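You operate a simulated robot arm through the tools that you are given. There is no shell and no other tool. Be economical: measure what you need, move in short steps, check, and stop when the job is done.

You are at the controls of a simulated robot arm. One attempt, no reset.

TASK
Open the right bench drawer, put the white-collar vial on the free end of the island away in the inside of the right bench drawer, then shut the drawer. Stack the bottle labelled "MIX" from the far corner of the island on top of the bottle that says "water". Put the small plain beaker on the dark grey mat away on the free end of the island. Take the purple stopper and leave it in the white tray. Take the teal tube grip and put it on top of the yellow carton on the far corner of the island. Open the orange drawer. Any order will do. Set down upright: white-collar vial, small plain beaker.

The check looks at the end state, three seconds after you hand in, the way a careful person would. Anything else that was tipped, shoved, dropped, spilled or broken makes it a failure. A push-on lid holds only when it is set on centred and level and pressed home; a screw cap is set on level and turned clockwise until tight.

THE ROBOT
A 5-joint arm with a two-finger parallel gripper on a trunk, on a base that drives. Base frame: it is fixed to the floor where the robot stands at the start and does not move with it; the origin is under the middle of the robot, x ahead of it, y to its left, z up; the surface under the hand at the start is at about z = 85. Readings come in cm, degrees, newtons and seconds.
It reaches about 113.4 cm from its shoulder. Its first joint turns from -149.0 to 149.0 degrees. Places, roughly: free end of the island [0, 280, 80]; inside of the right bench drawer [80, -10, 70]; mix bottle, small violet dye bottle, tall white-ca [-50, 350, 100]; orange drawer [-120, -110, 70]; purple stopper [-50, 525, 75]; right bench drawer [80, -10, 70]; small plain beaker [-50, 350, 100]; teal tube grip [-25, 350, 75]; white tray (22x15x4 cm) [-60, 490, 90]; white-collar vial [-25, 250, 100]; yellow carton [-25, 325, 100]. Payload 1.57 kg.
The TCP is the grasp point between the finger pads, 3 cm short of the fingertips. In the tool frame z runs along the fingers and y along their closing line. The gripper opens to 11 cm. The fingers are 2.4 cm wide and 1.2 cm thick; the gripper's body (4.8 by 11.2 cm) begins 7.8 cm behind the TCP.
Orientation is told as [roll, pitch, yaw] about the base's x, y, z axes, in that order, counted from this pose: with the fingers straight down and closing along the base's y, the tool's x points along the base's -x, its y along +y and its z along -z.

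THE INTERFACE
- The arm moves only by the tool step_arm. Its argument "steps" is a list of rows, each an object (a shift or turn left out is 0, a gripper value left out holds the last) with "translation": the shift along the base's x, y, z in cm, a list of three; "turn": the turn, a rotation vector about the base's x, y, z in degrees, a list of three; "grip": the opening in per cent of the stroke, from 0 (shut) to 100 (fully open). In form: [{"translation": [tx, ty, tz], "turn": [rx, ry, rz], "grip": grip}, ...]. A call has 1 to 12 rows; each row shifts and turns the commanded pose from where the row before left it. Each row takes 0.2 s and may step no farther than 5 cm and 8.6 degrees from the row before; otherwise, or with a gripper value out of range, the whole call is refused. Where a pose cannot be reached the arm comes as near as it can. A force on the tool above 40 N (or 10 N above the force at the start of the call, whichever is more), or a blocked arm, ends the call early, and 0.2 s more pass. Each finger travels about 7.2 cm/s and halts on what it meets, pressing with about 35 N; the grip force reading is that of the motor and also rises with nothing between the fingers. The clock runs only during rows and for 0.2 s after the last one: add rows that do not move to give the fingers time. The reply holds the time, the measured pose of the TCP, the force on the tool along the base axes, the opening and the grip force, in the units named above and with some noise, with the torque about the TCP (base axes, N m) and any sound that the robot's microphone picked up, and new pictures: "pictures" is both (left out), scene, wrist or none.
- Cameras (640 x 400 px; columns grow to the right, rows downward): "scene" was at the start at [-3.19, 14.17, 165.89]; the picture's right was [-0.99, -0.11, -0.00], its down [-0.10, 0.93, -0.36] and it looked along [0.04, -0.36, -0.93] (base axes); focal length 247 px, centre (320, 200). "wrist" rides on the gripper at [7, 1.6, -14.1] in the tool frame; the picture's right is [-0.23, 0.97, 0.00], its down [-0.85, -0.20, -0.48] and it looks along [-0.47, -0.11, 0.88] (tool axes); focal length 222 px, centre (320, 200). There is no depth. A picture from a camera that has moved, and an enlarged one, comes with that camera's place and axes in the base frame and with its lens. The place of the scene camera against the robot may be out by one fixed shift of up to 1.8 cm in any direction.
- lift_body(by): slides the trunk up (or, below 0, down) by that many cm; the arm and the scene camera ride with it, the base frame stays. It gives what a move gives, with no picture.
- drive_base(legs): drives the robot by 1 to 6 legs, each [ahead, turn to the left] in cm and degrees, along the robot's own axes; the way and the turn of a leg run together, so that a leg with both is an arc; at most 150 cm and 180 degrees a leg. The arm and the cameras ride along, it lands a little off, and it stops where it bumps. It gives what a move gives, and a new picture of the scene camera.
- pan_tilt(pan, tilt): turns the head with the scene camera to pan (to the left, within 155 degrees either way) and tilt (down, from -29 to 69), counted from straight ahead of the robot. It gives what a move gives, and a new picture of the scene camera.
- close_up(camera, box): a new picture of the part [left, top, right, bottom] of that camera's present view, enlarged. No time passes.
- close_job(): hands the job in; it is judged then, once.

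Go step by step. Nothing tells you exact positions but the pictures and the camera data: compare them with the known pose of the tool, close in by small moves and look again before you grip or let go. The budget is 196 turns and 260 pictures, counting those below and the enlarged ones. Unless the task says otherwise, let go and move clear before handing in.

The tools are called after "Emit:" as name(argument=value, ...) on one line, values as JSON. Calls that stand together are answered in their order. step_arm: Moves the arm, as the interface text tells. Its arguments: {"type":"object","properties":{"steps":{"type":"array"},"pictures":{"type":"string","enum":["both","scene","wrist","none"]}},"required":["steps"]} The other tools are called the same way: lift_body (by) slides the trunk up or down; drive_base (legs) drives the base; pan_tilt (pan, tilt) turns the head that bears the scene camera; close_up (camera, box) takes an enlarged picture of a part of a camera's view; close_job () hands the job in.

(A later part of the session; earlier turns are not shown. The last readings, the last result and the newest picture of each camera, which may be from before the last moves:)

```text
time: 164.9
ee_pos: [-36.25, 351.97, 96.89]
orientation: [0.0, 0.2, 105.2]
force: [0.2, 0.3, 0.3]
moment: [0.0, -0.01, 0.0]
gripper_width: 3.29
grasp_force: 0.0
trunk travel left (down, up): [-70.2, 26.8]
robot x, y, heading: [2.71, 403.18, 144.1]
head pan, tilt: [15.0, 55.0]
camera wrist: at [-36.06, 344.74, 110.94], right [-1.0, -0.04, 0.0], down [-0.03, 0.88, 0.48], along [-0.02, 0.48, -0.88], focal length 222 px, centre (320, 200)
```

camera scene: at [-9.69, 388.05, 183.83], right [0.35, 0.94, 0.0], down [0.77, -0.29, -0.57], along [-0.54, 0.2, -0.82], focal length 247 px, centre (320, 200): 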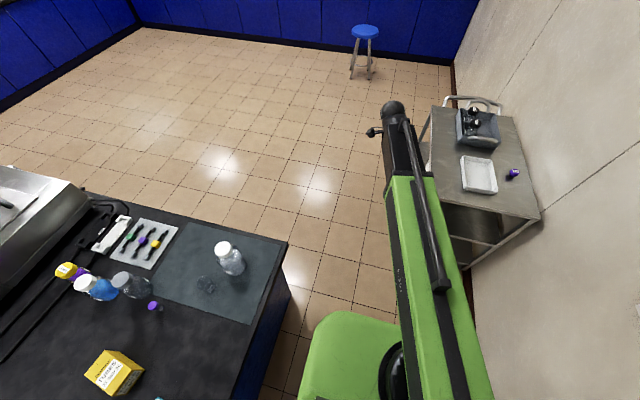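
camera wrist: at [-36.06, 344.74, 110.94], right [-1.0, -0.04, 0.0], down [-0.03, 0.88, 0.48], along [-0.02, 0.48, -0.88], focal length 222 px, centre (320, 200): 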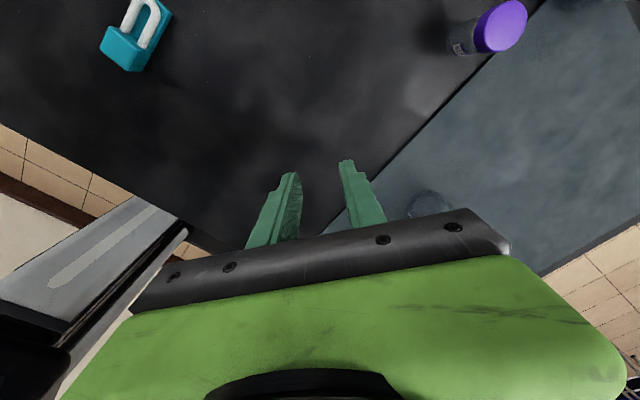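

The beaker slipped out of the pads (gripped too high) and appears to remain standing on the mat. Checking closely.

Emit:
step_arm(steps=[{"translation": [-3.6, 1.7, 0], "grip": 100}, {"translation": [-3.6, 1.7, 0], "grip": 100}, {"translation": [-3.6, 1.7, 0]}, {"translation": [-3.2, 1.5, 0]}, {"translation": [0, 0, 0]}], pictures="none")

Emit:
close_up(camera="wrist", box=[220, 100, 420, 225])

Emit:
close_up(camera="scene", box=[140, 200, 300, 300])

```text
time: 166.1
ee_pos: [-50.57, 358.31, 96.89]
orientation: [0.0, 0.2, 105.3]
force: [0.4, 1.3, 1.1]
moment: [0.0, 0.0, 0.01]
gripper_width: 10.99
grasp_force: 0.0
trunk travel left (down, up): [-70.2, 26.8]
robot x, y, heading: [2.75, 403.05, 144.0]
head pan, tilt: [15.0, 55.0]
```

```text
3.20 times, centred on (320, 162) of wrist
camera zoom: at [-50.24, 351.29, 110.95], right [-1.0, -0.04, 0.0], down [-0.03, 0.88, 0.48], along [-0.02, 0.47, -0.88], focal length 711 px, centre (320, 320)
```

zoom: 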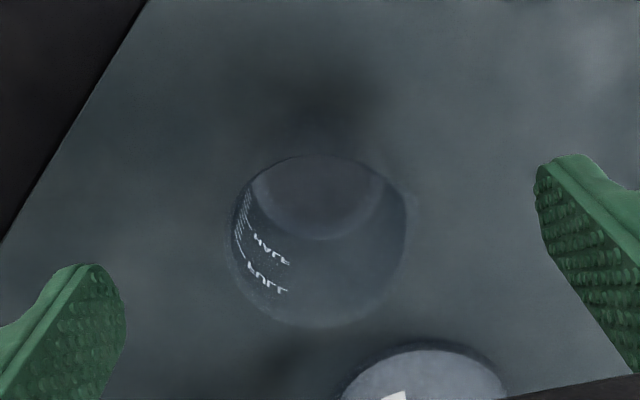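

```text
4.00 times, centred on (220, 250) of scene
camera zoom: at [-9.68, 388.04, 167.83], right [0.35, 0.94, 0.0], down [0.77, -0.29, -0.57], along [-0.54, 0.2, -0.82], focal length 987 px, centre (720, 0)
```

zoom: 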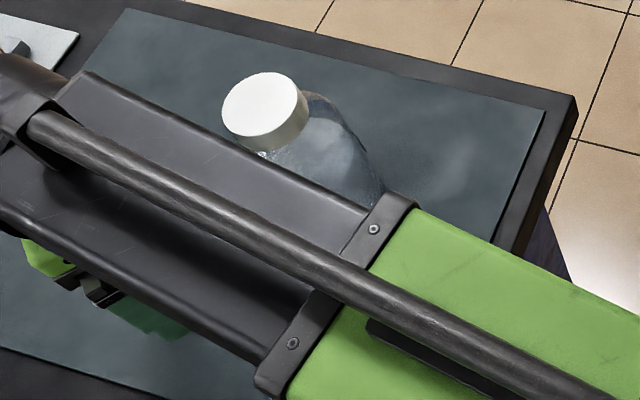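

Beaker is still upright; its rim is at z≈92.3 and the top surface ≈85.5, so I gripped at the very rim. Go 7.6 cm down and grip at mid-height.

Emit:
step_arm(steps=[{"translation": [0.1, 0.6, 0]}, {"translation": [0, 0, 0]}], pictures="none")

Emit:
lift_body(by=-7.6)

Emit:
step_arm(steps=[{"grip": 60}, {"grip": 40}, {"grip": 0}, {"grip": 0}, {"grip": 0}, {"grip": 0}], pictures="none")

Emit:
lift_body(by=4)

```text
time: 166.7
ee_pos: [-50.3, 359.15, 96.78]
orientation: [0.0, 0.3, 105.2]
force: [-0.5, -0.7, 0.0]
moment: [0.0, -0.02, -0.02]
gripper_width: 10.99
grasp_force: 0.0
trunk travel left (down, up): [-70.2, 26.8]
robot x, y, heading: [2.56, 403.32, 144.3]
head pan, tilt: [15.0, 55.0]
```

```text
time: 167.8
ee_pos: [-50.4, 359.05, 89.13]
orientation: [0.0, 0.2, 105.3]
force: [0.3, -0.1, 0.3]
moment: [-0.01, -0.02, -0.01]
gripper_width: 11.02
grasp_force: 0.1
trunk travel left (down, up): [-62.6, 34.4]
robot x, y, heading: [2.44, 403.03, 144.6]
head pan, tilt: [15.0, 55.0]
```

```text
time: 169.2
ee_pos: [-50.34, 359.0, 89.26]
orientation: [0.0, 0.2, 105.2]
force: [0.0, -0.1, 0.0]
moment: [0.03, 0.01, 0.01]
gripper_width: 4.86
grasp_force: 34.9
trunk travel left (down, up): [-62.6, 34.4]
robot x, y, heading: [2.51, 403.13, 144.4]
head pan, tilt: [15.0, 55.0]
```

```text
time: 170.1
ee_pos: [-50.37, 359.07, 93.29]
orientation: [0.0, 0.2, 105.2]
force: [0.3, 0.3, -0.9]
moment: [-0.01, 0.01, 0.01]
gripper_width: 4.83
grasp_force: 35.2
trunk travel left (down, up): [-66.6, 30.4]
robot x, y, heading: [2.73, 403.28, 144.3]
head pan, tilt: [15.0, 55.0]
```

Held firmly now. Park it at (-36, 352).

Emit:
step_arm(steps=[{"translation": [3.6, -1.8, 0]}, {"translation": [3.6, -1.8, 0]}, {"translation": [3.6, -1.8, 0]}, {"translation": [3.4, -1.6, 0]}, {"translation": [0, 0, 0]}], pictures="none")

Emit:
lift_body(by=-4.1)

Emit:
step_arm(steps=[{"translation": [0, 0, 0]}], pictures="wrist")

```text
time: 171.3
ee_pos: [-36.17, 352.34, 93.2]
orientation: [0.0, 0.2, 105.3]
force: [0.1, 0.8, -0.1]
moment: [-0.02, 0.0, -0.01]
gripper_width: 4.82
grasp_force: 34.6
trunk travel left (down, up): [-66.6, 30.4]
robot x, y, heading: [2.86, 403.38, 144.1]
head pan, tilt: [15.0, 55.0]
```

```text
time: 172.1
ee_pos: [-36.09, 352.25, 89.12]
orientation: [0.0, 0.2, 105.2]
force: [0.4, -0.2, 0.5]
moment: [0.02, 0.02, 0.02]
gripper_width: 4.82
grasp_force: 35.1
trunk travel left (down, up): [-62.5, 34.5]
robot x, y, heading: [2.66, 403.25, 144.2]
head pan, tilt: [15.0, 55.0]
```

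```text
time: 172.5
ee_pos: [-36.12, 352.27, 89.07]
orientation: [0.0, 0.2, 105.2]
force: [0.2, -0.4, -0.3]
moment: [0.02, -0.02, 0.0]
gripper_width: 4.84
grasp_force: 35.1
trunk travel left (down, up): [-62.5, 34.5]
robot x, y, heading: [2.7, 403.5, 144.5]
head pan, tilt: [15.0, 55.0]
camera wrist: at [-35.92, 345.17, 103.24], right [-1.0, -0.04, 0.0], down [-0.03, 0.88, 0.48], along [-0.02, 0.48, -0.88], focal length 222 px, centre (320, 200)
```

wrist: 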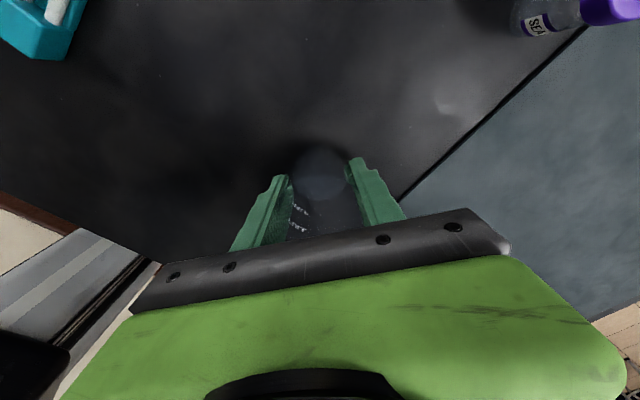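

Emit:
lift_body(by=-0.4)

Emit:
lift_body(by=-0.3)

```text
time: 173.0
ee_pos: [-36.19, 352.08, 88.76]
orientation: [0.1, 0.3, 105.2]
force: [-1.7, -2.5, 14.1]
moment: [-0.08, 0.02, -0.11]
gripper_width: 4.81
grasp_force: 35.2
trunk travel left (down, up): [-62.1, 34.9]
robot x, y, heading: [2.66, 403.21, 144.1]
head pan, tilt: [15.0, 55.0]
```

```text
time: 173.6
ee_pos: [-35.95, 352.32, 88.62]
orientation: [0.0, 0.2, 105.3]
force: [0.2, -0.1, 21.9]
moment: [0.03, -0.04, 0.0]
gripper_width: 4.79
grasp_force: 35.1
trunk travel left (down, up): [-61.8, 35.2]
robot x, y, heading: [2.88, 403.14, 144.2]
head pan, tilt: [15.0, 55.0]
```

Contact felt; release, raise, and move over the teal grip.

Emit:
step_arm(steps=[{"grip": 60}, {"grip": 100}, {"grip": 100}, {"grip": 100}], pictures="none")

Emit:
lift_body(by=14)

Emit:
step_arm(steps=[{"translation": [4, -2.4, 0]}, {"translation": [4, -2.4, 0]}, {"translation": [4, -2.4, 0]}, {"translation": [4, -2.4, 0]}, {"translation": [1.2, -0.7, 0]}, {"translation": [0, 0, 0]}], pictures="wrist")

```text
time: 174.6
ee_pos: [-36.12, 352.08, 88.48]
orientation: [0.0, 0.2, 105.2]
force: [-0.3, -0.2, 0.0]
moment: [0.03, 0.02, 0.01]
gripper_width: 11.0
grasp_force: 0.0
trunk travel left (down, up): [-61.8, 35.2]
robot x, y, heading: [2.86, 403.11, 144.7]
head pan, tilt: [15.0, 55.0]
```

```text
time: 176.2
ee_pos: [-36.19, 352.29, 102.32]
orientation: [0.0, 0.2, 105.2]
force: [0.2, -0.5, -0.4]
moment: [-0.01, 0.0, -0.04]
gripper_width: 11.02
grasp_force: 0.1
trunk travel left (down, up): [-75.8, 21.2]
robot x, y, heading: [2.79, 403.53, 144.4]
head pan, tilt: [15.0, 55.0]
```

```text
time: 177.6
ee_pos: [-19.01, 341.82, 102.55]
orientation: [0.0, 0.2, 105.2]
force: [-0.1, 0.0, 0.0]
moment: [0.01, -0.01, -0.02]
gripper_width: 11.0
grasp_force: 0.0
trunk travel left (down, up): [-75.8, 21.2]
robot x, y, heading: [2.49, 403.24, 144.7]
head pan, tilt: [15.0, 55.0]
camera wrist: at [-18.78, 334.74, 116.54], right [-1.0, -0.04, 0.0], down [-0.03, 0.88, 0.48], along [-0.02, 0.47, -0.88], focal length 222 px, centre (320, 200)
```

wrist: 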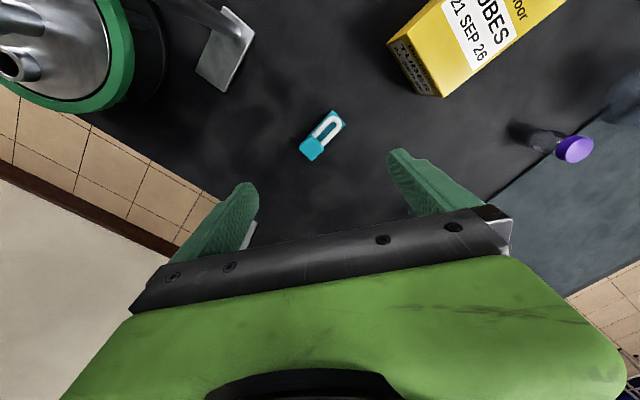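

The teal grip lies at (-19.4, 341.2), long axis at ~42°. Rotate so the fingers close across it and descend part-way.

Emit:
step_arm(steps=[{"turn": [0, 0, -7.9]}, {"turn": [0, 0, -7.9]}, {"turn": [0, 0, -7.9]}, {"turn": [0, 0, -7.9]}, {"turn": [0, 0, -7.9]}, {"turn": [0, 0, -7.9]}, {"turn": [0, 0, -7.9]}, {"turn": [0, 0, -7.9]}, {"translation": [-0.4, -0.6, 0], "grip": 60}, {"translation": [0, 0, 0]}], pictures="none")

Emit:
lift_body(by=-8)

Emit:
step_arm(steps=[{"translation": [0, 0, 0]}], pictures="wrist")

```text
time: 179.8
ee_pos: [-19.44, 341.23, 102.5]
orientation: [-0.3, 0.1, 82.0]
force: [0.1, 0.3, 0.6]
moment: [0.01, -0.02, 0.04]
gripper_width: 6.61
grasp_force: 0.0
out of reach, approached as far as the arm can: row 4, 5, 6, 7, 8
trunk travel left (down, up): [-75.8, 21.2]
robot x, y, heading: [2.87, 403.35, 144.4]
head pan, tilt: [15.0, 55.0]
```

```text
time: 181.0
ee_pos: [-19.42, 341.17, 94.55]
orientation: [-0.2, 0.1, 82.0]
force: [0.4, -0.8, 0.0]
moment: [0.01, 0.01, -0.02]
gripper_width: 6.62
grasp_force: 0.2
trunk travel left (down, up): [-67.8, 29.2]
robot x, y, heading: [2.7, 403.49, 144.1]
head pan, tilt: [15.0, 55.0]
```

```text
time: 181.4
ee_pos: [-19.43, 341.27, 94.55]
orientation: [-0.3, 0.3, 82.1]
force: [0.1, 0.2, -0.1]
moment: [0.01, 0.03, 0.02]
gripper_width: 6.61
grasp_force: 0.1
trunk travel left (down, up): [-67.8, 29.2]
robot x, y, heading: [2.51, 403.5, 143.9]
head pan, tilt: [15.0, 55.0]
camera wrist: at [-22.02, 334.66, 108.54], right [-0.93, 0.36, 0.0], down [0.32, 0.82, 0.48], along [0.17, 0.44, -0.88], focal length 222 px, centre (320, 200)
```

wrist: 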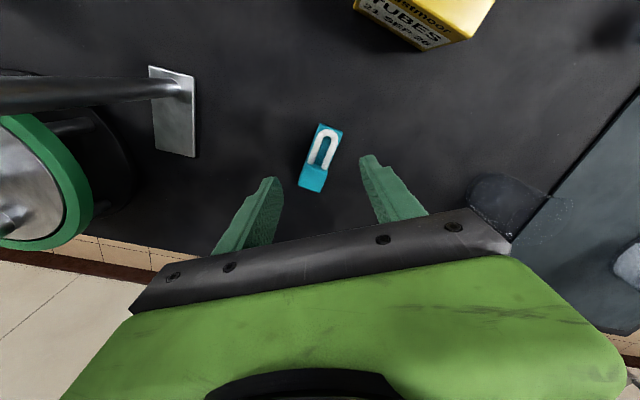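

Already well aligned across the grip. Descend so the tips are just above the surface and close.

Emit:
lift_body(by=-5.8)

Emit:
step_arm(steps=[{"grip": 30}, {"grip": 0}, {"grip": 0}, {"grip": 0}, {"grip": 0}], pictures="wrist")

```text
time: 182.4
ee_pos: [-19.41, 341.18, 88.63]
orientation: [-0.2, 0.3, 82.0]
force: [0.0, 0.5, 0.0]
moment: [0.02, 0.01, 0.02]
gripper_width: 6.61
grasp_force: 0.1
trunk travel left (down, up): [-62.0, 35.0]
robot x, y, heading: [2.72, 403.14, 144.4]
head pan, tilt: [15.0, 55.0]
```

```text
time: 183.6
ee_pos: [-19.41, 341.25, 88.65]
orientation: [-0.2, 0.2, 81.9]
force: [-0.1, -0.6, 0.6]
moment: [-0.04, 0.0, 0.0]
gripper_width: 2.49
grasp_force: 34.8
trunk travel left (down, up): [-62.0, 35.0]
robot x, y, heading: [2.5, 402.96, 144.4]
head pan, tilt: [15.0, 55.0]
camera wrist: at [-22.02, 334.67, 102.74], right [-0.93, 0.36, 0.0], down [0.32, 0.82, 0.48], along [0.17, 0.44, -0.88], focal length 222 px, centre (320, 200)
```

wrist: 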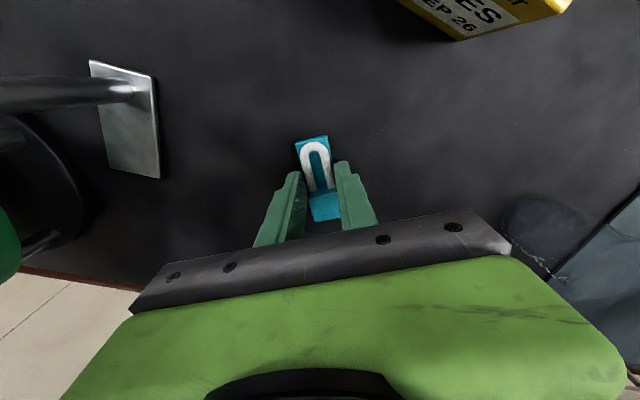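

Gripped. Raise and move over the carton for a look.

Emit:
lift_body(by=16)

Emit:
step_arm(steps=[{"translation": [-3.5, -3.5, 0]}, {"translation": [-3.5, -3.5, 0]}, {"translation": [-3.5, -3.5, 0]}, {"translation": [0, 0, 0]}], pictures="both")

```text
time: 185.4
ee_pos: [-19.5, 341.23, 104.62]
orientation: [-0.2, 0.3, 82.0]
force: [-0.6, -1.0, -0.3]
moment: [-0.01, 0.03, 0.0]
gripper_width: 2.5
grasp_force: 35.0
trunk travel left (down, up): [-78.0, 19.0]
robot x, y, heading: [2.59, 403.01, 144.2]
head pan, tilt: [15.0, 55.0]
```

```text
time: 186.4
ee_pos: [-29.96, 330.57, 104.74]
orientation: [-0.1, 0.3, 81.9]
force: [-0.4, -0.2, 0.4]
moment: [-0.03, -0.03, -0.03]
gripper_width: 2.5
grasp_force: 34.9
trunk travel left (down, up): [-78.0, 19.0]
robot x, y, heading: [2.74, 403.75, 144.4]
head pan, tilt: [15.0, 55.0]
camera scene: at [-9.66, 388.05, 175.63], right [0.35, 0.94, 0.0], down [0.77, -0.29, -0.57], along [-0.54, 0.2, -0.82], focal length 247 px, centre (320, 200)
camera wrist: at [-32.61, 323.95, 118.75], right [-0.93, 0.36, 0.0], down [0.32, 0.82, 0.48], along [0.17, 0.44, -0.88], focal length 222 px, centre (320, 200)
```

scene: 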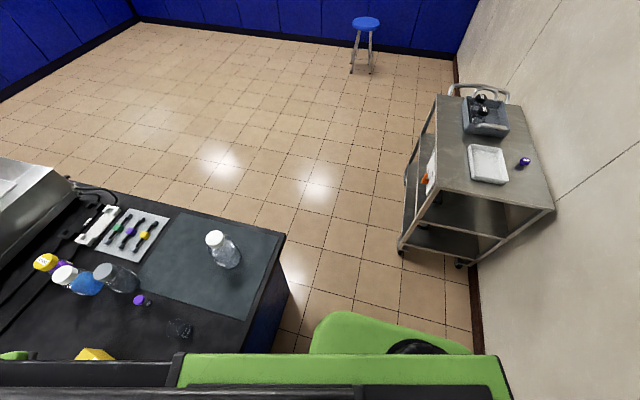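
wrist: 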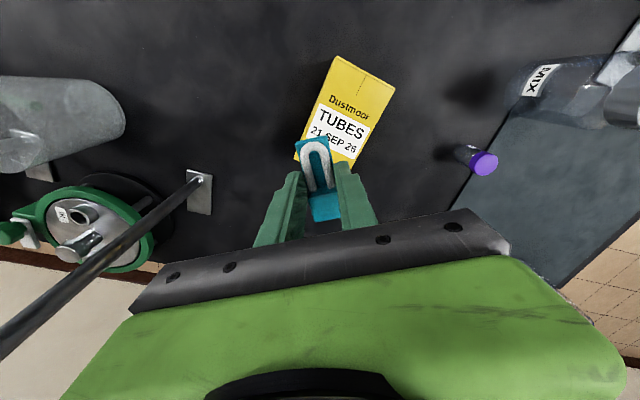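

Carton top centre computes to about (-34, 328, ~93). Move over it and lower carefully.

Emit:
step_arm(steps=[{"translation": [-2.05, -1.3, 0]}, {"translation": [-2.05, -1.3, 0]}, {"translation": [0, 0, 0]}], pictures="none")

Emit:
lift_body(by=-5.5)

Emit:
step_arm(steps=[{"translation": [0, 0, 0]}], pictures="wrist")

```text
time: 187.2
ee_pos: [-34.02, 327.96, 104.61]
orientation: [-0.2, 0.3, 82.0]
force: [-0.7, -0.1, -0.3]
moment: [-0.01, 0.02, 0.01]
gripper_width: 2.51
grasp_force: 35.5
trunk travel left (down, up): [-78.0, 19.0]
robot x, y, heading: [2.61, 402.98, 144.3]
head pan, tilt: [15.0, 55.0]
```

```text
time: 188.2
ee_pos: [-34.01, 328.16, 99.12]
orientation: [-0.3, 0.2, 82.0]
force: [0.4, 0.0, -1.1]
moment: [-0.02, 0.0, 0.02]
gripper_width: 2.51
grasp_force: 34.6
trunk travel left (down, up): [-72.5, 24.5]
robot x, y, heading: [2.75, 403.06, 144.3]
head pan, tilt: [15.0, 55.0]
```

```text
time: 188.6
ee_pos: [-34.01, 327.96, 99.16]
orientation: [-0.2, 0.1, 81.9]
force: [-0.6, 0.1, 0.2]
moment: [-0.01, -0.03, 0.03]
gripper_width: 2.49
grasp_force: 35.2
trunk travel left (down, up): [-72.5, 24.5]
robot x, y, heading: [2.44, 403.22, 144.4]
head pan, tilt: [15.0, 55.0]
camera wrist: at [-36.61, 321.48, 113.24], right [-0.93, 0.36, 0.0], down [0.32, 0.82, 0.48], along [0.17, 0.44, -0.88], focal length 222 px, centre (320, 200)
```

wrist: 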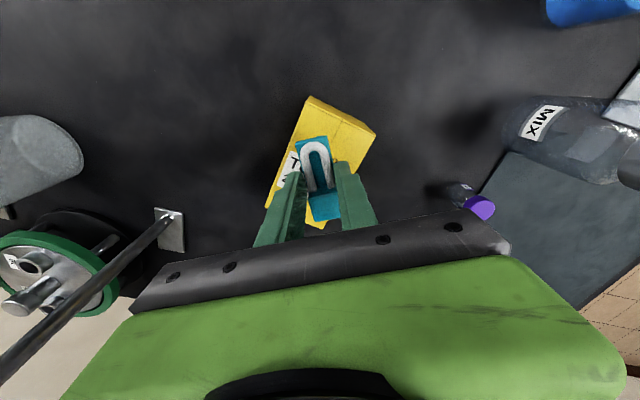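

Emit:
lift_body(by=-2)

Emit:
lift_body(by=-0.6)

Emit:
lift_body(by=-0.6)

```text
time: 189.2
ee_pos: [-34.1, 327.97, 97.2]
orientation: [-0.2, 0.2, 82.0]
force: [0.1, -0.3, 0.5]
moment: [-0.01, 0.01, -0.04]
gripper_width: 2.5
grasp_force: 35.0
trunk travel left (down, up): [-70.5, 26.5]
robot x, y, heading: [2.39, 403.21, 144.2]
head pan, tilt: [15.0, 55.0]
```

```text
time: 189.8
ee_pos: [-33.95, 327.91, 96.54]
orientation: [-0.2, 0.3, 82.1]
force: [0.0, -0.4, -0.6]
moment: [0.01, 0.02, -0.02]
gripper_width: 2.53
grasp_force: 35.4
trunk travel left (down, up): [-69.9, 27.1]
robot x, y, heading: [2.46, 403.21, 144.2]
head pan, tilt: [15.0, 55.0]
```

```text
time: 190.3
ee_pos: [-33.97, 327.98, 95.87]
orientation: [-0.2, 0.2, 82.0]
force: [-0.3, -0.6, -0.4]
moment: [0.0, 0.0, 0.0]
gripper_width: 2.5
grasp_force: 34.9
trunk travel left (down, up): [-69.3, 27.7]
robot x, y, heading: [2.71, 403.06, 144.6]
head pan, tilt: [15.0, 55.0]
```

Emit:
lift_body(by=-0.6)

Emit:
lift_body(by=-0.5)

Emit:
step_arm(steps=[{"translation": [0, 0, 0]}], pictures="wrist")

```text
time: 190.9
ee_pos: [-33.88, 328.23, 95.37]
orientation: [-0.1, 0.4, 82.0]
force: [-3.3, -3.9, 28.6]
moment: [-0.01, 0.09, -0.01]
gripper_width: 2.51
grasp_force: 34.9
trunk travel left (down, up): [-68.7, 28.3]
robot x, y, heading: [2.54, 402.81, 144.2]
head pan, tilt: [15.0, 55.0]
```

```text
time: 191.3
ee_pos: [-33.99, 328.23, 95.24]
orientation: [0.0, 0.4, 81.9]
force: [0.0, 0.1, 35.8]
moment: [0.3, -0.01, -0.03]
gripper_width: 2.53
grasp_force: 34.4
trunk travel left (down, up): [-68.3, 28.7]
robot x, y, heading: [2.81, 403.17, 144.1]
head pan, tilt: [15.0, 55.0]
stopped: the force on the tool passed its limit at 76 N (the readings are from after the stop); the commanded pose is now the measured one
```

```text
time: 191.7
ee_pos: [-33.97, 328.37, 95.05]
orientation: [0.0, 0.5, 82.0]
force: [-0.2, 0.1, 35.0]
moment: [0.33, 0.05, 0.02]
gripper_width: 2.51
grasp_force: 35.2
trunk travel left (down, up): [-68.3, 28.7]
robot x, y, heading: [2.95, 403.09, 144.4]
head pan, tilt: [15.0, 55.0]
camera wrist: at [-36.53, 321.72, 109.3], right [-0.93, 0.36, 0.0], down [0.32, 0.82, 0.47], along [0.17, 0.44, -0.88], focal length 222 px, centre (320, 200)
```

wrist: 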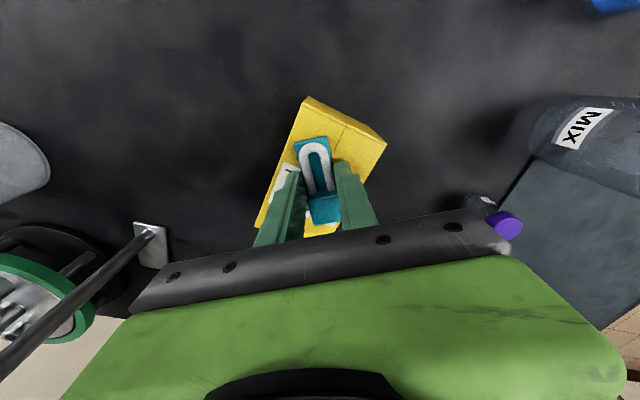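

Contact on the carton top. Relieve a bit, release, and rise.

Emit:
lift_body(by=0.3)

Emit:
step_arm(steps=[{"grip": 30}, {"grip": 45}, {"grip": 45}], pictures="none")

Emit:
lift_body(by=10)

Emit:
step_arm(steps=[{"grip": 100}, {"grip": 100}, {"grip": 100}], pictures="wrist")

```text
time: 192.2
ee_pos: [-34.12, 328.08, 95.23]
orientation: [-0.1, 0.2, 81.8]
force: [0.4, 0.4, 0.2]
moment: [0.01, -0.02, 0.02]
gripper_width: 2.52
grasp_force: 34.3
trunk travel left (down, up): [-68.6, 28.4]
robot x, y, heading: [2.64, 403.16, 144.4]
head pan, tilt: [15.0, 55.0]
```

```text
time: 193.1
ee_pos: [-34.07, 328.11, 95.26]
orientation: [-0.1, 0.1, 81.9]
force: [0.8, -0.5, -0.9]
moment: [-0.04, -0.04, -0.01]
gripper_width: 4.96
grasp_force: 0.1
trunk travel left (down, up): [-68.6, 28.4]
robot x, y, heading: [2.56, 403.1, 144.2]
head pan, tilt: [15.0, 55.0]
```

```text
time: 194.4
ee_pos: [-34.11, 328.11, 105.31]
orientation: [-0.2, 0.3, 81.8]
force: [-0.8, 0.1, 0.3]
moment: [-0.01, 0.02, 0.01]
gripper_width: 4.96
grasp_force: 0.1
trunk travel left (down, up): [-78.6, 18.4]
robot x, y, heading: [2.32, 403.0, 144.2]
head pan, tilt: [15.0, 55.0]
```

```text
time: 195.2
ee_pos: [-33.89, 328.02, 105.26]
orientation: [-0.1, 0.2, 81.9]
force: [0.2, 0.6, -0.4]
moment: [-0.03, 0.01, 0.01]
gripper_width: 11.02
grasp_force: 0.1
trunk travel left (down, up): [-78.6, 18.4]
robot x, y, heading: [2.89, 403.14, 144.3]
head pan, tilt: [15.0, 55.0]
camera wrist: at [-36.63, 321.48, 119.35], right [-0.93, 0.36, 0.0], down [0.32, 0.82, 0.48], along [0.17, 0.44, -0.88], focal length 222 px, centre (320, 200)
```

wrist: 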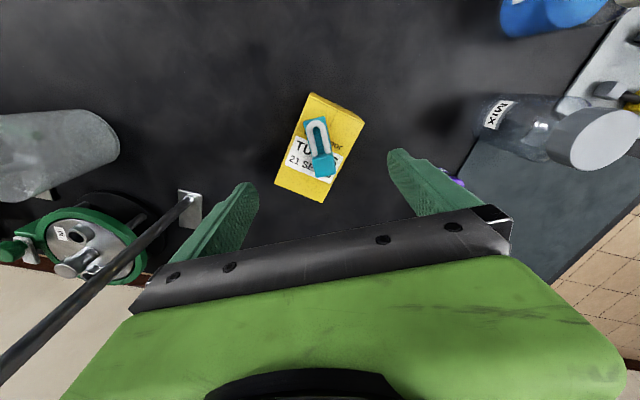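

The teal grip sits squarely on the carton. Now toward the MIX bottle (est. (-58, 335)), with the hand raised a little.

Emit:
lift_body(by=7)

Emit:
step_arm(steps=[{"translation": [-4.5, 1.3, 0]}, {"translation": [-4.5, 1.3, 0]}, {"translation": [-4.5, 1.3, 0]}, {"translation": [-4.5, 1.3, 0]}, {"translation": [-4.5, 1.3, 0]}, {"translation": [-1.5, 0.5, 0]}, {"translation": [0, 0, 0]}], pictures="wrist")

```text
time: 196.3
ee_pos: [-33.95, 328.06, 112.32]
orientation: [-0.1, 0.2, 81.9]
force: [-0.7, 0.2, -0.4]
moment: [0.02, 0.01, 0.0]
gripper_width: 11.01
grasp_force: 0.0
trunk travel left (down, up): [-85.6, 11.4]
robot x, y, heading: [2.74, 403.07, 144.3]
head pan, tilt: [15.0, 55.0]
```

```text
time: 197.9
ee_pos: [-57.29, 335.86, 112.4]
orientation: [0.0, 0.4, 82.0]
force: [0.4, -0.2, 0.1]
moment: [0.03, -0.02, -0.02]
gripper_width: 11.0
grasp_force: 0.0
out of reach, approached as far as the arm can: row 5, 6
trunk travel left (down, up): [-85.6, 11.4]
robot x, y, heading: [2.69, 403.08, 144.3]
head pan, tilt: [15.0, 55.0]
camera wrist: at [-59.96, 329.38, 126.38], right [-0.93, 0.36, 0.0], down [0.32, 0.82, 0.47], along [0.17, 0.44, -0.88], focal length 222 px, centre (320, 200)
```

wrist: 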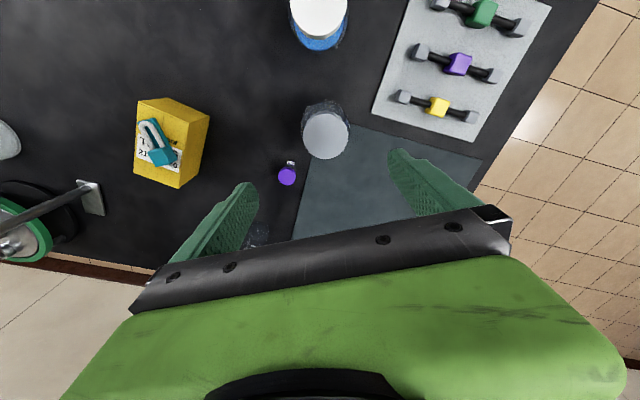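

MIX is ~1.4 cm beyond reach. I'll turn the base slightly left and nudge forward to gain reach.

Emit:
lift_body(by=6)

Emit:
drive_base(legs=[[0, 10], [10, 2]])

Emit:
step_arm(steps=[{"translation": [0, 0, 0]}], pictures="wrist")

```text
time: 198.9
ee_pos: [-57.41, 335.88, 118.23]
orientation: [0.0, 0.4, 81.9]
force: [0.0, 0.3, 0.2]
moment: [0.03, -0.01, -0.01]
gripper_width: 11.0
grasp_force: 0.1
trunk travel left (down, up): [-91.6, 5.4]
robot x, y, heading: [2.8, 403.22, 144.2]
head pan, tilt: [15.0, 55.0]
```

```text
time: 200.7
ee_pos: [-51.27, 328.85, 118.29]
orientation: [-0.1, 0.3, 94.2]
force: [-1.4, 0.5, -1.6]
moment: [-0.07, -0.1, 0.0]
gripper_width: 11.04
grasp_force: 0.1
trunk travel left (down, up): [-91.6, 5.4]
robot x, y, heading: [-6.85, 407.1, 156.1]
head pan, tilt: [15.0, 55.0]
camera scene: at [-16.41, 389.59, 189.23], right [0.16, 0.99, 0.0], down [0.81, -0.13, -0.57], along [-0.56, 0.09, -0.82], focal length 247 px, centre (320, 200)
```

scene: 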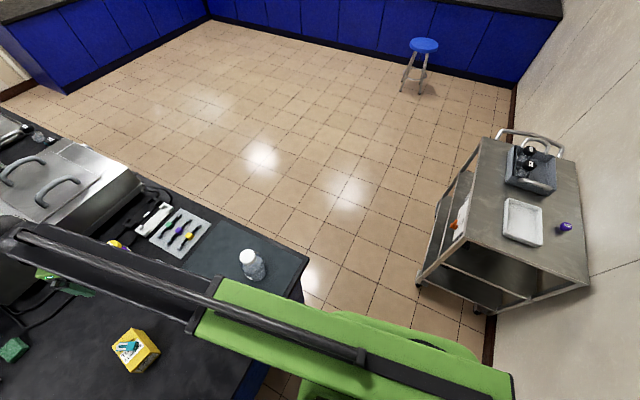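

```text
time: 201.1
ee_pos: [-51.24, 328.81, 118.28]
orientation: [-0.2, 0.4, 94.3]
force: [0.0, -0.3, 0.7]
moment: [0.07, -0.06, 0.0]
gripper_width: 10.99
grasp_force: 0.0
trunk travel left (down, up): [-91.6, 5.4]
robot x, y, heading: [-6.34, 406.76, 156.1]
head pan, tilt: [15.0, 55.0]
camera wrist: at [-52.31, 321.92, 132.33], right [-0.99, 0.16, 0.0], down [0.14, 0.87, 0.47], along [0.08, 0.47, -0.88], focal length 222 px, centre (320, 200)
```

wrist: 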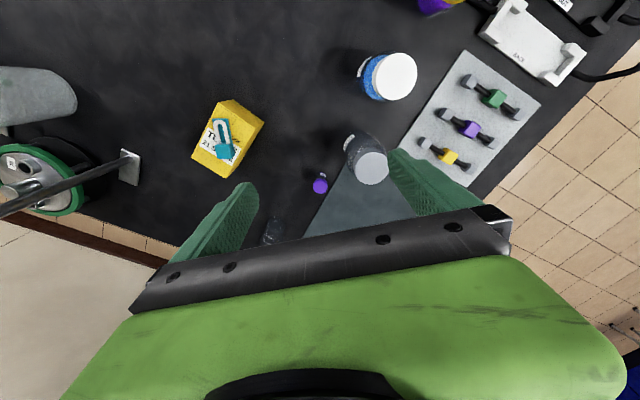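

Move directly above MIX.

Emit:
step_arm(steps=[{"translation": [-3.6, 3.3, 0]}, {"translation": [-3.6, 3.3, 0]}, {"translation": [0, 0, 0]}], pictures="none")

Emit:
lift_body(by=-8)

Emit:
close_up(camera="wrist", box=[160, 0, 480, 200])

```text
time: 201.9
ee_pos: [-58.31, 335.26, 118.22]
orientation: [0.0, 0.4, 94.3]
force: [0.0, -0.8, 0.2]
moment: [0.01, -0.01, 0.0]
gripper_width: 10.97
grasp_force: 0.1
trunk travel left (down, up): [-91.6, 5.4]
robot x, y, heading: [-6.74, 406.63, 156.0]
head pan, tilt: [15.0, 55.0]
```

```text
time: 203.1
ee_pos: [-58.37, 335.33, 110.33]
orientation: [0.0, 0.5, 94.1]
force: [0.4, -0.1, 0.1]
moment: [0.01, 0.0, -0.02]
gripper_width: 11.03
grasp_force: 0.0
trunk travel left (down, up): [-83.6, 13.4]
robot x, y, heading: [-7.09, 406.83, 156.1]
head pan, tilt: [15.0, 55.0]
```

```text
2.00 times, centred on (320, 100) of wrist
camera zoom: at [-59.39, 328.38, 124.39], right [-0.99, 0.15, 0.0], down [0.14, 0.87, 0.47], along [0.07, 0.47, -0.88], focal length 444 px, centre (320, 400)
```

zoom: 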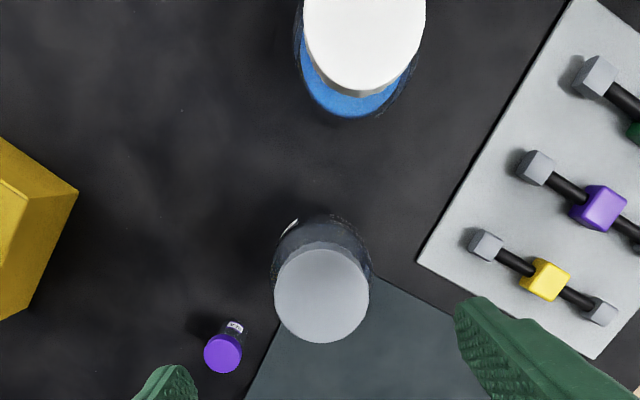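

MIX is centred under the hand (cap Ø≈5.8, top z≈98.5). Descend to grip the body.

Emit:
lift_body(by=-12)

Emit:
lift_body(by=-6)

Emit:
step_arm(steps=[{"grip": 80}, {"grip": 50}, {"grip": 30}, {"grip": 30}, {"grip": 30}], pictures="wrist")

```text
time: 204.6
ee_pos: [-58.24, 335.3, 98.28]
orientation: [0.1, 0.3, 94.2]
force: [-0.1, -0.9, 0.1]
moment: [-0.02, 0.0, 0.03]
gripper_width: 11.0
grasp_force: 0.1
trunk travel left (down, up): [-71.6, 25.4]
robot x, y, heading: [-6.66, 406.94, 155.9]
head pan, tilt: [15.0, 55.0]
```

```text
time: 205.6
ee_pos: [-58.29, 335.3, 92.37]
orientation: [0.0, 0.4, 94.3]
force: [0.0, -0.4, -0.3]
moment: [0.02, 0.03, -0.02]
gripper_width: 11.01
grasp_force: 0.0
trunk travel left (down, up): [-65.6, 31.4]
robot x, y, heading: [-6.9, 406.87, 155.9]
head pan, tilt: [15.0, 55.0]
```

```text
time: 206.8
ee_pos: [-58.37, 335.2, 92.25]
orientation: [-0.1, 0.4, 94.2]
force: [-2.7, -1.3, 3.1]
moment: [-0.16, 0.23, -0.03]
gripper_width: 6.91
grasp_force: 35.5
trunk travel left (down, up): [-65.6, 31.4]
robot x, y, heading: [-6.61, 406.76, 156.1]
head pan, tilt: [15.0, 55.0]
camera wrist: at [-59.43, 328.39, 106.39], right [-0.99, 0.15, 0.0], down [0.14, 0.87, 0.47], along [0.07, 0.47, -0.88], focal length 222 px, centre (320, 200)
```

wrist: 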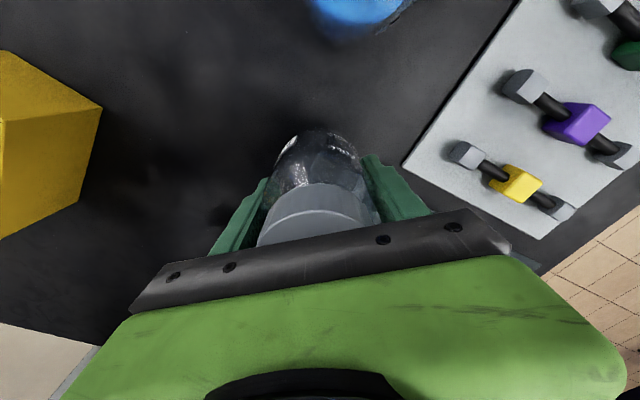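

Gripped MIX (6.9 cm body). Raise it well above the WATER cap and look with the scene camera.

Emit:
lift_body(by=28)

Emit:
step_arm(steps=[{"translation": [0.5, 4.5, 0]}, {"translation": [0.5, 4.5, 0]}, {"translation": [0.5, 4.5, 0]}, {"translation": [0.5, 4.5, 0]}, {"translation": [0, 0, 0]}], pictures="none")

Emit:
pan_tilt(pan=52, tilt=55)

```text
time: 209.6
ee_pos: [-58.29, 335.29, 120.12]
orientation: [0.0, 0.3, 94.2]
force: [0.0, -0.4, -2.4]
moment: [0.04, 0.0, 0.01]
gripper_width: 6.91
grasp_force: 35.1
trunk travel left (down, up): [-93.6, 3.4]
robot x, y, heading: [-6.82, 407.11, 156.0]
head pan, tilt: [15.0, 55.0]
```

```text
time: 210.8
ee_pos: [-56.5, 353.22, 120.33]
orientation: [0.0, 0.4, 94.3]
force: [-1.3, -1.2, -2.3]
moment: [0.02, 0.0, 0.01]
gripper_width: 6.88
grasp_force: 34.9
trunk travel left (down, up): [-93.6, 3.4]
robot x, y, heading: [-6.83, 407.03, 155.9]
head pan, tilt: [15.0, 55.0]
```

```text
time: 211.8
ee_pos: [-56.52, 353.16, 120.21]
orientation: [0.0, 0.4, 94.2]
force: [0.7, 0.4, -2.7]
moment: [-0.04, 0.01, 0.04]
gripper_width: 6.89
grasp_force: 35.0
trunk travel left (down, up): [-93.6, 3.4]
robot x, y, heading: [-6.51, 406.57, 156.0]
head pan, tilt: [52.0, 55.0]
camera scene: at [-15.31, 385.01, 191.24], right [-0.47, 0.88, 0.0], down [0.72, 0.38, -0.57], along [-0.51, -0.27, -0.82], focal length 247 px, centre (320, 200)
```

scene: 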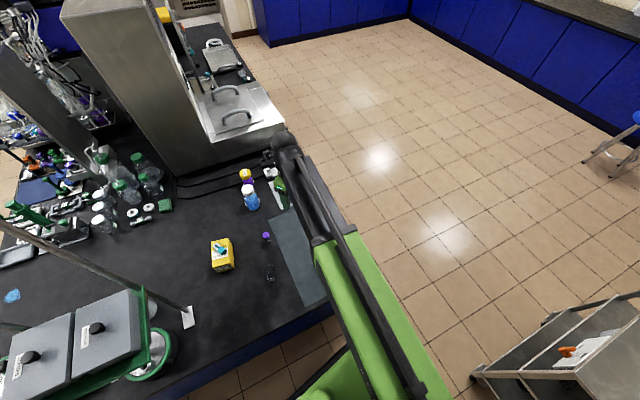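

The boom hides WATER from the scene camera; move the hand past the bottle so the wrist camera can see its cap.

Emit:
step_arm(steps=[{"translation": [-0.3, 4.6, 0]}, {"translation": [-0.3, 4.6, 0]}, {"translation": [-0.3, 4.6, 0]}, {"translation": [-0.3, 4.6, 0]}, {"translation": [-0.3, 4.6, 0]}, {"translation": [0, 0, 0]}], pictures="wrist")

```text
time: 213.2
ee_pos: [-57.88, 376.22, 120.2]
orientation: [0.0, 0.4, 94.2]
force: [0.2, -0.4, -1.6]
moment: [-0.02, 0.01, 0.01]
gripper_width: 6.91
grasp_force: 35.0
out of reach, approached as far as the arm can: row 5
trunk travel left (down, up): [-93.6, 3.4]
robot x, y, heading: [-6.25, 406.92, 156.2]
head pan, tilt: [52.0, 55.0]
camera wrist: at [-58.97, 369.31, 134.36], right [-0.99, 0.15, 0.0], down [0.14, 0.87, 0.47], along [0.07, 0.47, -0.88], focal length 222 px, centre (320, 200)
```

wrist: 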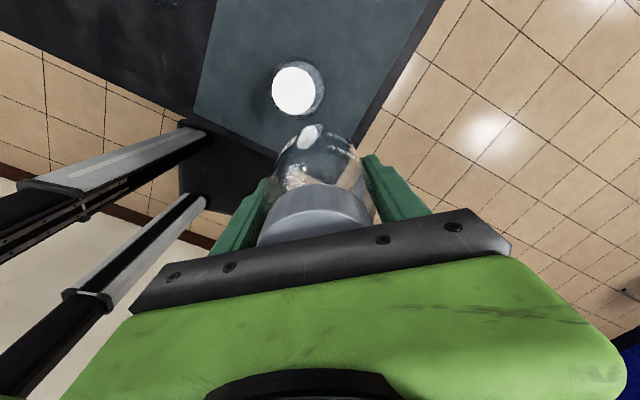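

Emit:
close_up(camera="wrist", box=[214, 40, 374, 140])

```text
4.00 times, centred on (294, 90) of wrist
camera zoom: at [-58.97, 369.31, 134.36], right [-0.99, 0.15, 0.0], down [0.14, 0.87, 0.47], along [0.07, 0.47, -0.88], focal length 888 px, centre (424, 640)
```

zoom: 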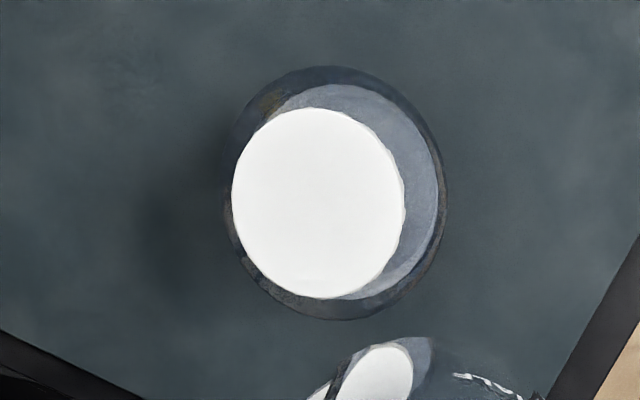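

WATER's axis computes to (-55.9, 369.95). Move over it and lower toward contact.

Emit:
step_arm(steps=[{"translation": [0.7, -2.1, 0]}, {"translation": [0.7, -2.1, 0]}, {"translation": [0.58, -2.05, 0]}, {"translation": [0, 0, 0]}, {"translation": [0, 0, 0]}], pictures="none")

Emit:
lift_body(by=-4.5)

Emit:
step_arm(steps=[{"translation": [0, 0, 0]}], pictures="wrist")

```text
time: 214.4
ee_pos: [-55.84, 370.05, 120.18]
orientation: [0.0, 0.4, 94.2]
force: [0.4, -0.9, -2.1]
moment: [0.03, 0.03, 0.0]
gripper_width: 6.91
grasp_force: 35.0
trunk travel left (down, up): [-93.6, 3.4]
robot x, y, heading: [-6.74, 406.9, 155.7]
head pan, tilt: [52.0, 55.0]
```

```text
time: 215.3
ee_pos: [-55.9, 370.0, 115.86]
orientation: [0.0, 0.4, 94.1]
force: [0.0, 0.6, -1.5]
moment: [0.03, 0.01, 0.0]
gripper_width: 6.9
grasp_force: 34.8
trunk travel left (down, up): [-89.1, 7.9]
robot x, y, heading: [-6.24, 406.92, 156.1]
head pan, tilt: [52.0, 55.0]
```

```text
time: 215.7
ee_pos: [-55.86, 370.1, 115.77]
orientation: [0.0, 0.3, 94.2]
force: [-0.2, -0.4, -3.0]
moment: [0.01, 0.01, -0.04]
gripper_width: 6.92
grasp_force: 34.9
trunk travel left (down, up): [-89.1, 7.9]
robot x, y, heading: [-6.73, 406.86, 155.7]
head pan, tilt: [52.0, 55.0]
camera wrist: at [-56.93, 363.14, 129.88], right [-0.99, 0.15, 0.0], down [0.14, 0.87, 0.47], along [0.07, 0.47, -0.88], focal length 222 px, centre (320, 200)
```

wrist: 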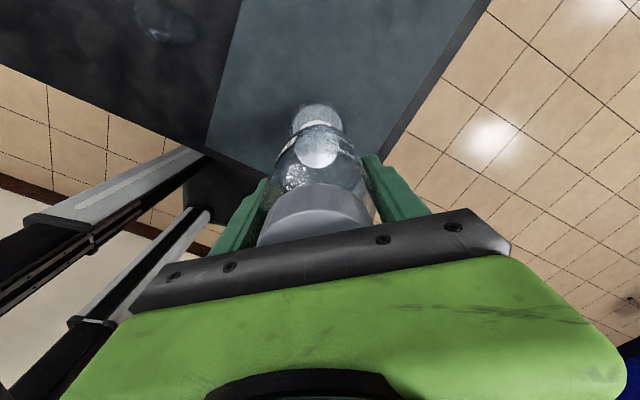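

Aligned through the glass. Lower in small steps until contact.

Emit:
lift_body(by=-1.2)

Emit:
lift_body(by=-0.6)

Emit:
lift_body(by=-0.5)

```text
time: 216.3
ee_pos: [-55.96, 370.17, 114.53]
orientation: [0.0, 0.4, 94.2]
force: [0.9, -0.3, -2.1]
moment: [-0.01, -0.01, 0.0]
gripper_width: 6.93
grasp_force: 34.7
trunk travel left (down, up): [-87.9, 9.1]
robot x, y, heading: [-6.75, 407.1, 155.9]
head pan, tilt: [52.0, 55.0]
```

```text
time: 216.9
ee_pos: [-55.88, 370.07, 113.94]
orientation: [0.1, 0.4, 94.2]
force: [0.2, 0.1, -1.0]
moment: [0.03, 0.0, 0.04]
gripper_width: 6.9
grasp_force: 34.9
trunk travel left (down, up): [-87.3, 9.7]
robot x, y, heading: [-7.03, 406.63, 156.1]
head pan, tilt: [52.0, 55.0]
```

```text
time: 217.4
ee_pos: [-55.77, 370.08, 113.39]
orientation: [0.0, 0.5, 94.2]
force: [-0.4, -0.8, -2.9]
moment: [0.0, -0.01, -0.01]
gripper_width: 6.9
grasp_force: 35.1
trunk travel left (down, up): [-86.8, 10.2]
robot x, y, heading: [-6.92, 407.29, 156.0]
head pan, tilt: [52.0, 55.0]
```

Emit:
lift_body(by=-0.5)

Emit:
lift_body(by=-0.4)

Emit:
lift_body(by=-0.4)

```text
time: 217.9
ee_pos: [-55.93, 370.04, 112.93]
orientation: [0.0, 0.4, 94.2]
force: [-0.2, 0.5, -1.6]
moment: [-0.04, 0.02, 0.01]
gripper_width: 6.9
grasp_force: 34.7
trunk travel left (down, up): [-86.3, 10.7]
robot x, y, heading: [-6.61, 406.76, 155.9]
head pan, tilt: [52.0, 55.0]
```

```text
time: 218.5
ee_pos: [-55.91, 370.11, 112.54]
orientation: [0.0, 0.4, 94.1]
force: [0.4, -0.2, -2.5]
moment: [-0.01, -0.02, 0.03]
gripper_width: 6.94
grasp_force: 35.4
trunk travel left (down, up): [-85.9, 11.1]
robot x, y, heading: [-6.55, 407.1, 156.3]
head pan, tilt: [52.0, 55.0]
```

```text
time: 219.0
ee_pos: [-55.74, 369.93, 112.09]
orientation: [0.0, 0.4, 94.2]
force: [-0.7, -0.3, -1.2]
moment: [-0.02, 0.01, 0.0]
gripper_width: 6.9
grasp_force: 35.6
trunk travel left (down, up): [-85.5, 11.5]
robot x, y, heading: [-6.95, 406.6, 155.8]
head pan, tilt: [52.0, 55.0]
```

Emit:
lift_body(by=-0.35)

Emit:
lift_body(by=-0.35)

Emit:
lift_body(by=-0.35)

```text
time: 219.5
ee_pos: [-55.86, 370.05, 111.75]
orientation: [0.0, 0.4, 94.2]
force: [-0.2, 0.8, -1.5]
moment: [-0.04, 0.0, -0.02]
gripper_width: 6.91
grasp_force: 35.0
trunk travel left (down, up): [-85.1, 11.9]
robot x, y, heading: [-6.5, 406.91, 156.2]
head pan, tilt: [52.0, 55.0]
```

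```text
time: 220.1
ee_pos: [-55.87, 370.06, 111.54]
orientation: [0.0, 0.4, 94.2]
force: [-0.5, -0.9, -1.6]
moment: [-0.01, -0.01, -0.01]
gripper_width: 6.93
grasp_force: 35.4
trunk travel left (down, up): [-84.8, 12.2]
robot x, y, heading: [-6.68, 407.09, 156.0]
head pan, tilt: [52.0, 55.0]
```

```text
time: 220.6
ee_pos: [-55.81, 370.03, 111.17]
orientation: [0.0, 0.3, 94.2]
force: [0.6, -0.4, -2.5]
moment: [0.01, -0.02, 0.01]
gripper_width: 6.92
grasp_force: 34.7
trunk travel left (down, up): [-84.4, 12.6]
robot x, y, heading: [-6.49, 406.9, 156.0]
head pan, tilt: [52.0, 55.0]
```

Emit:
close_up(camera="wrist", box=[220, 80, 420, 205])

```text
3.20 times, centred on (320, 142) of wrist
camera zoom: at [-56.94, 363.14, 125.23], right [-0.99, 0.15, 0.0], down [0.14, 0.87, 0.47], along [0.07, 0.47, -0.88], focal length 711 px, centre (320, 384)
```

zoom: 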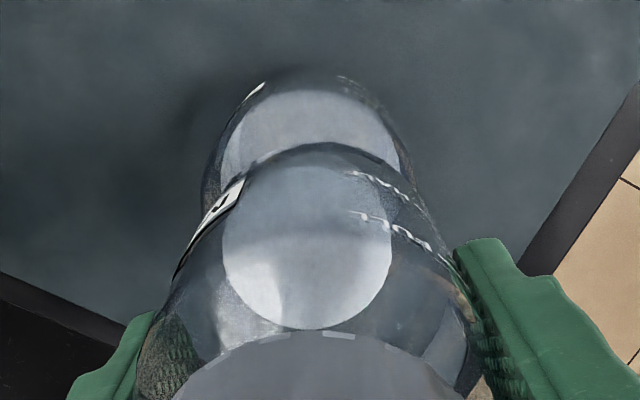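

The cap top is lower than thought (z≈101.6) and its axis at (-55.46, 370.2). Correct by 0.38 cm and continue down.

Emit:
step_arm(steps=[{"translation": [0.38, 0.12, 0]}, {"translation": [0, 0, 0]}, {"translation": [0, 0, 0]}], pictures="none")

Emit:
lift_body(by=-1.3)

Emit:
lift_body(by=-0.4)

Emit:
lift_body(by=-0.4)

Emit:
close_up(camera="wrist", box=[220, 80, 420, 205])

```text
time: 221.4
ee_pos: [-55.45, 370.15, 111.12]
orientation: [0.1, 0.4, 94.2]
force: [0.8, 0.1, -2.9]
moment: [0.0, -0.01, -0.01]
gripper_width: 6.89
grasp_force: 35.4
trunk travel left (down, up): [-84.4, 12.6]
robot x, y, heading: [-6.88, 406.93, 155.8]
head pan, tilt: [52.0, 55.0]
```

```text
time: 222.0
ee_pos: [-55.4, 370.19, 109.78]
orientation: [0.0, 0.4, 94.1]
force: [-2.7, -1.4, 13.8]
moment: [-0.07, 0.3, 0.02]
gripper_width: 6.94
grasp_force: 34.5
trunk travel left (down, up): [-83.1, 13.9]
robot x, y, heading: [-7.11, 407.16, 156.3]
head pan, tilt: [52.0, 55.0]
```

```text
time: 222.4
ee_pos: [-55.43, 370.23, 109.73]
orientation: [0.1, 0.5, 94.2]
force: [-1.8, -1.0, 28.1]
moment: [0.34, -0.24, 0.01]
gripper_width: 6.93
grasp_force: 34.9
trunk travel left (down, up): [-82.9, 14.1]
robot x, y, heading: [-6.66, 406.89, 156.0]
head pan, tilt: [52.0, 55.0]
stopped: the force on the tool passed its limit at 53 N (the readings are from after the stop); the commanded pose is now the measured one
```

```text
time: 222.7
ee_pos: [-55.44, 370.16, 109.67]
orientation: [0.2, 0.6, 94.3]
force: [-0.4, 0.7, 29.6]
moment: [0.11, -0.5, 0.03]
gripper_width: 6.95
grasp_force: 34.9
trunk travel left (down, up): [-82.9, 14.1]
robot x, y, heading: [-6.66, 406.93, 156.0]
head pan, tilt: [52.0, 55.0]
stopped: the force on the tool passed its limit at 50 N (the readings are from after the stop); the commanded pose is now the measured one
```

```text
3.20 times, centred on (320, 142) of wrist
camera zoom: at [-56.46, 363.3, 123.79], right [-0.99, 0.15, 0.0], down [0.14, 0.87, 0.47], along [0.07, 0.47, -0.88], focal length 711 px, centre (320, 384)
```

zoom: 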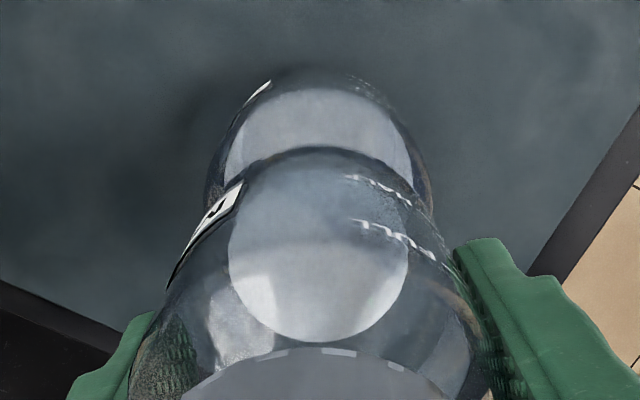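

Contact, and the cap is concentric with MIX's base. Relieve the load and release.

Emit:
lift_body(by=0.15)

Emit:
step_arm(steps=[{"grip": 66}, {"grip": 72}, {"grip": 85}, {"grip": 100}, {"grip": 100}], pictures="wrist")

```text
time: 223.2
ee_pos: [-55.52, 370.12, 109.63]
orientation: [0.1, 0.5, 94.3]
force: [0.6, 0.5, 1.3]
moment: [0.12, -0.14, 0.02]
gripper_width: 6.91
grasp_force: 35.3
trunk travel left (down, up): [-83.0, 14.0]
robot x, y, heading: [-6.93, 407.01, 156.1]
head pan, tilt: [52.0, 55.0]
```

```text
time: 224.4
ee_pos: [-55.45, 370.07, 109.69]
orientation: [0.0, 0.4, 94.1]
force: [-0.5, -0.3, 2.1]
moment: [0.06, -0.02, 0.01]
gripper_width: 10.97
grasp_force: 0.0
trunk travel left (down, up): [-83.0, 14.0]
robot x, y, heading: [-7.01, 406.75, 156.0]
head pan, tilt: [52.0, 55.0]
camera wrist: at [-56.59, 363.21, 123.84], right [-0.99, 0.15, 0.0], down [0.14, 0.87, 0.47], along [0.07, 0.47, -0.88], focal length 222 px, centre (320, 200)
```

wrist: 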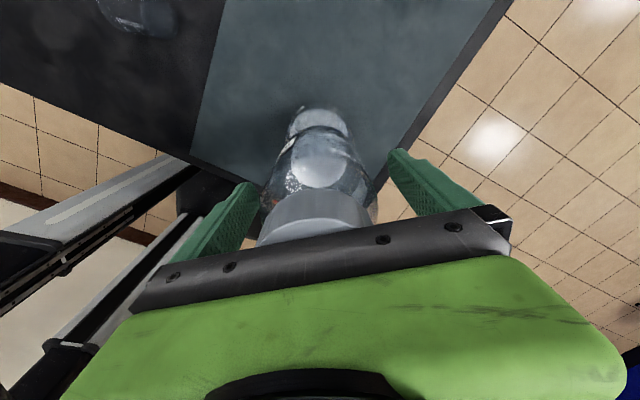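

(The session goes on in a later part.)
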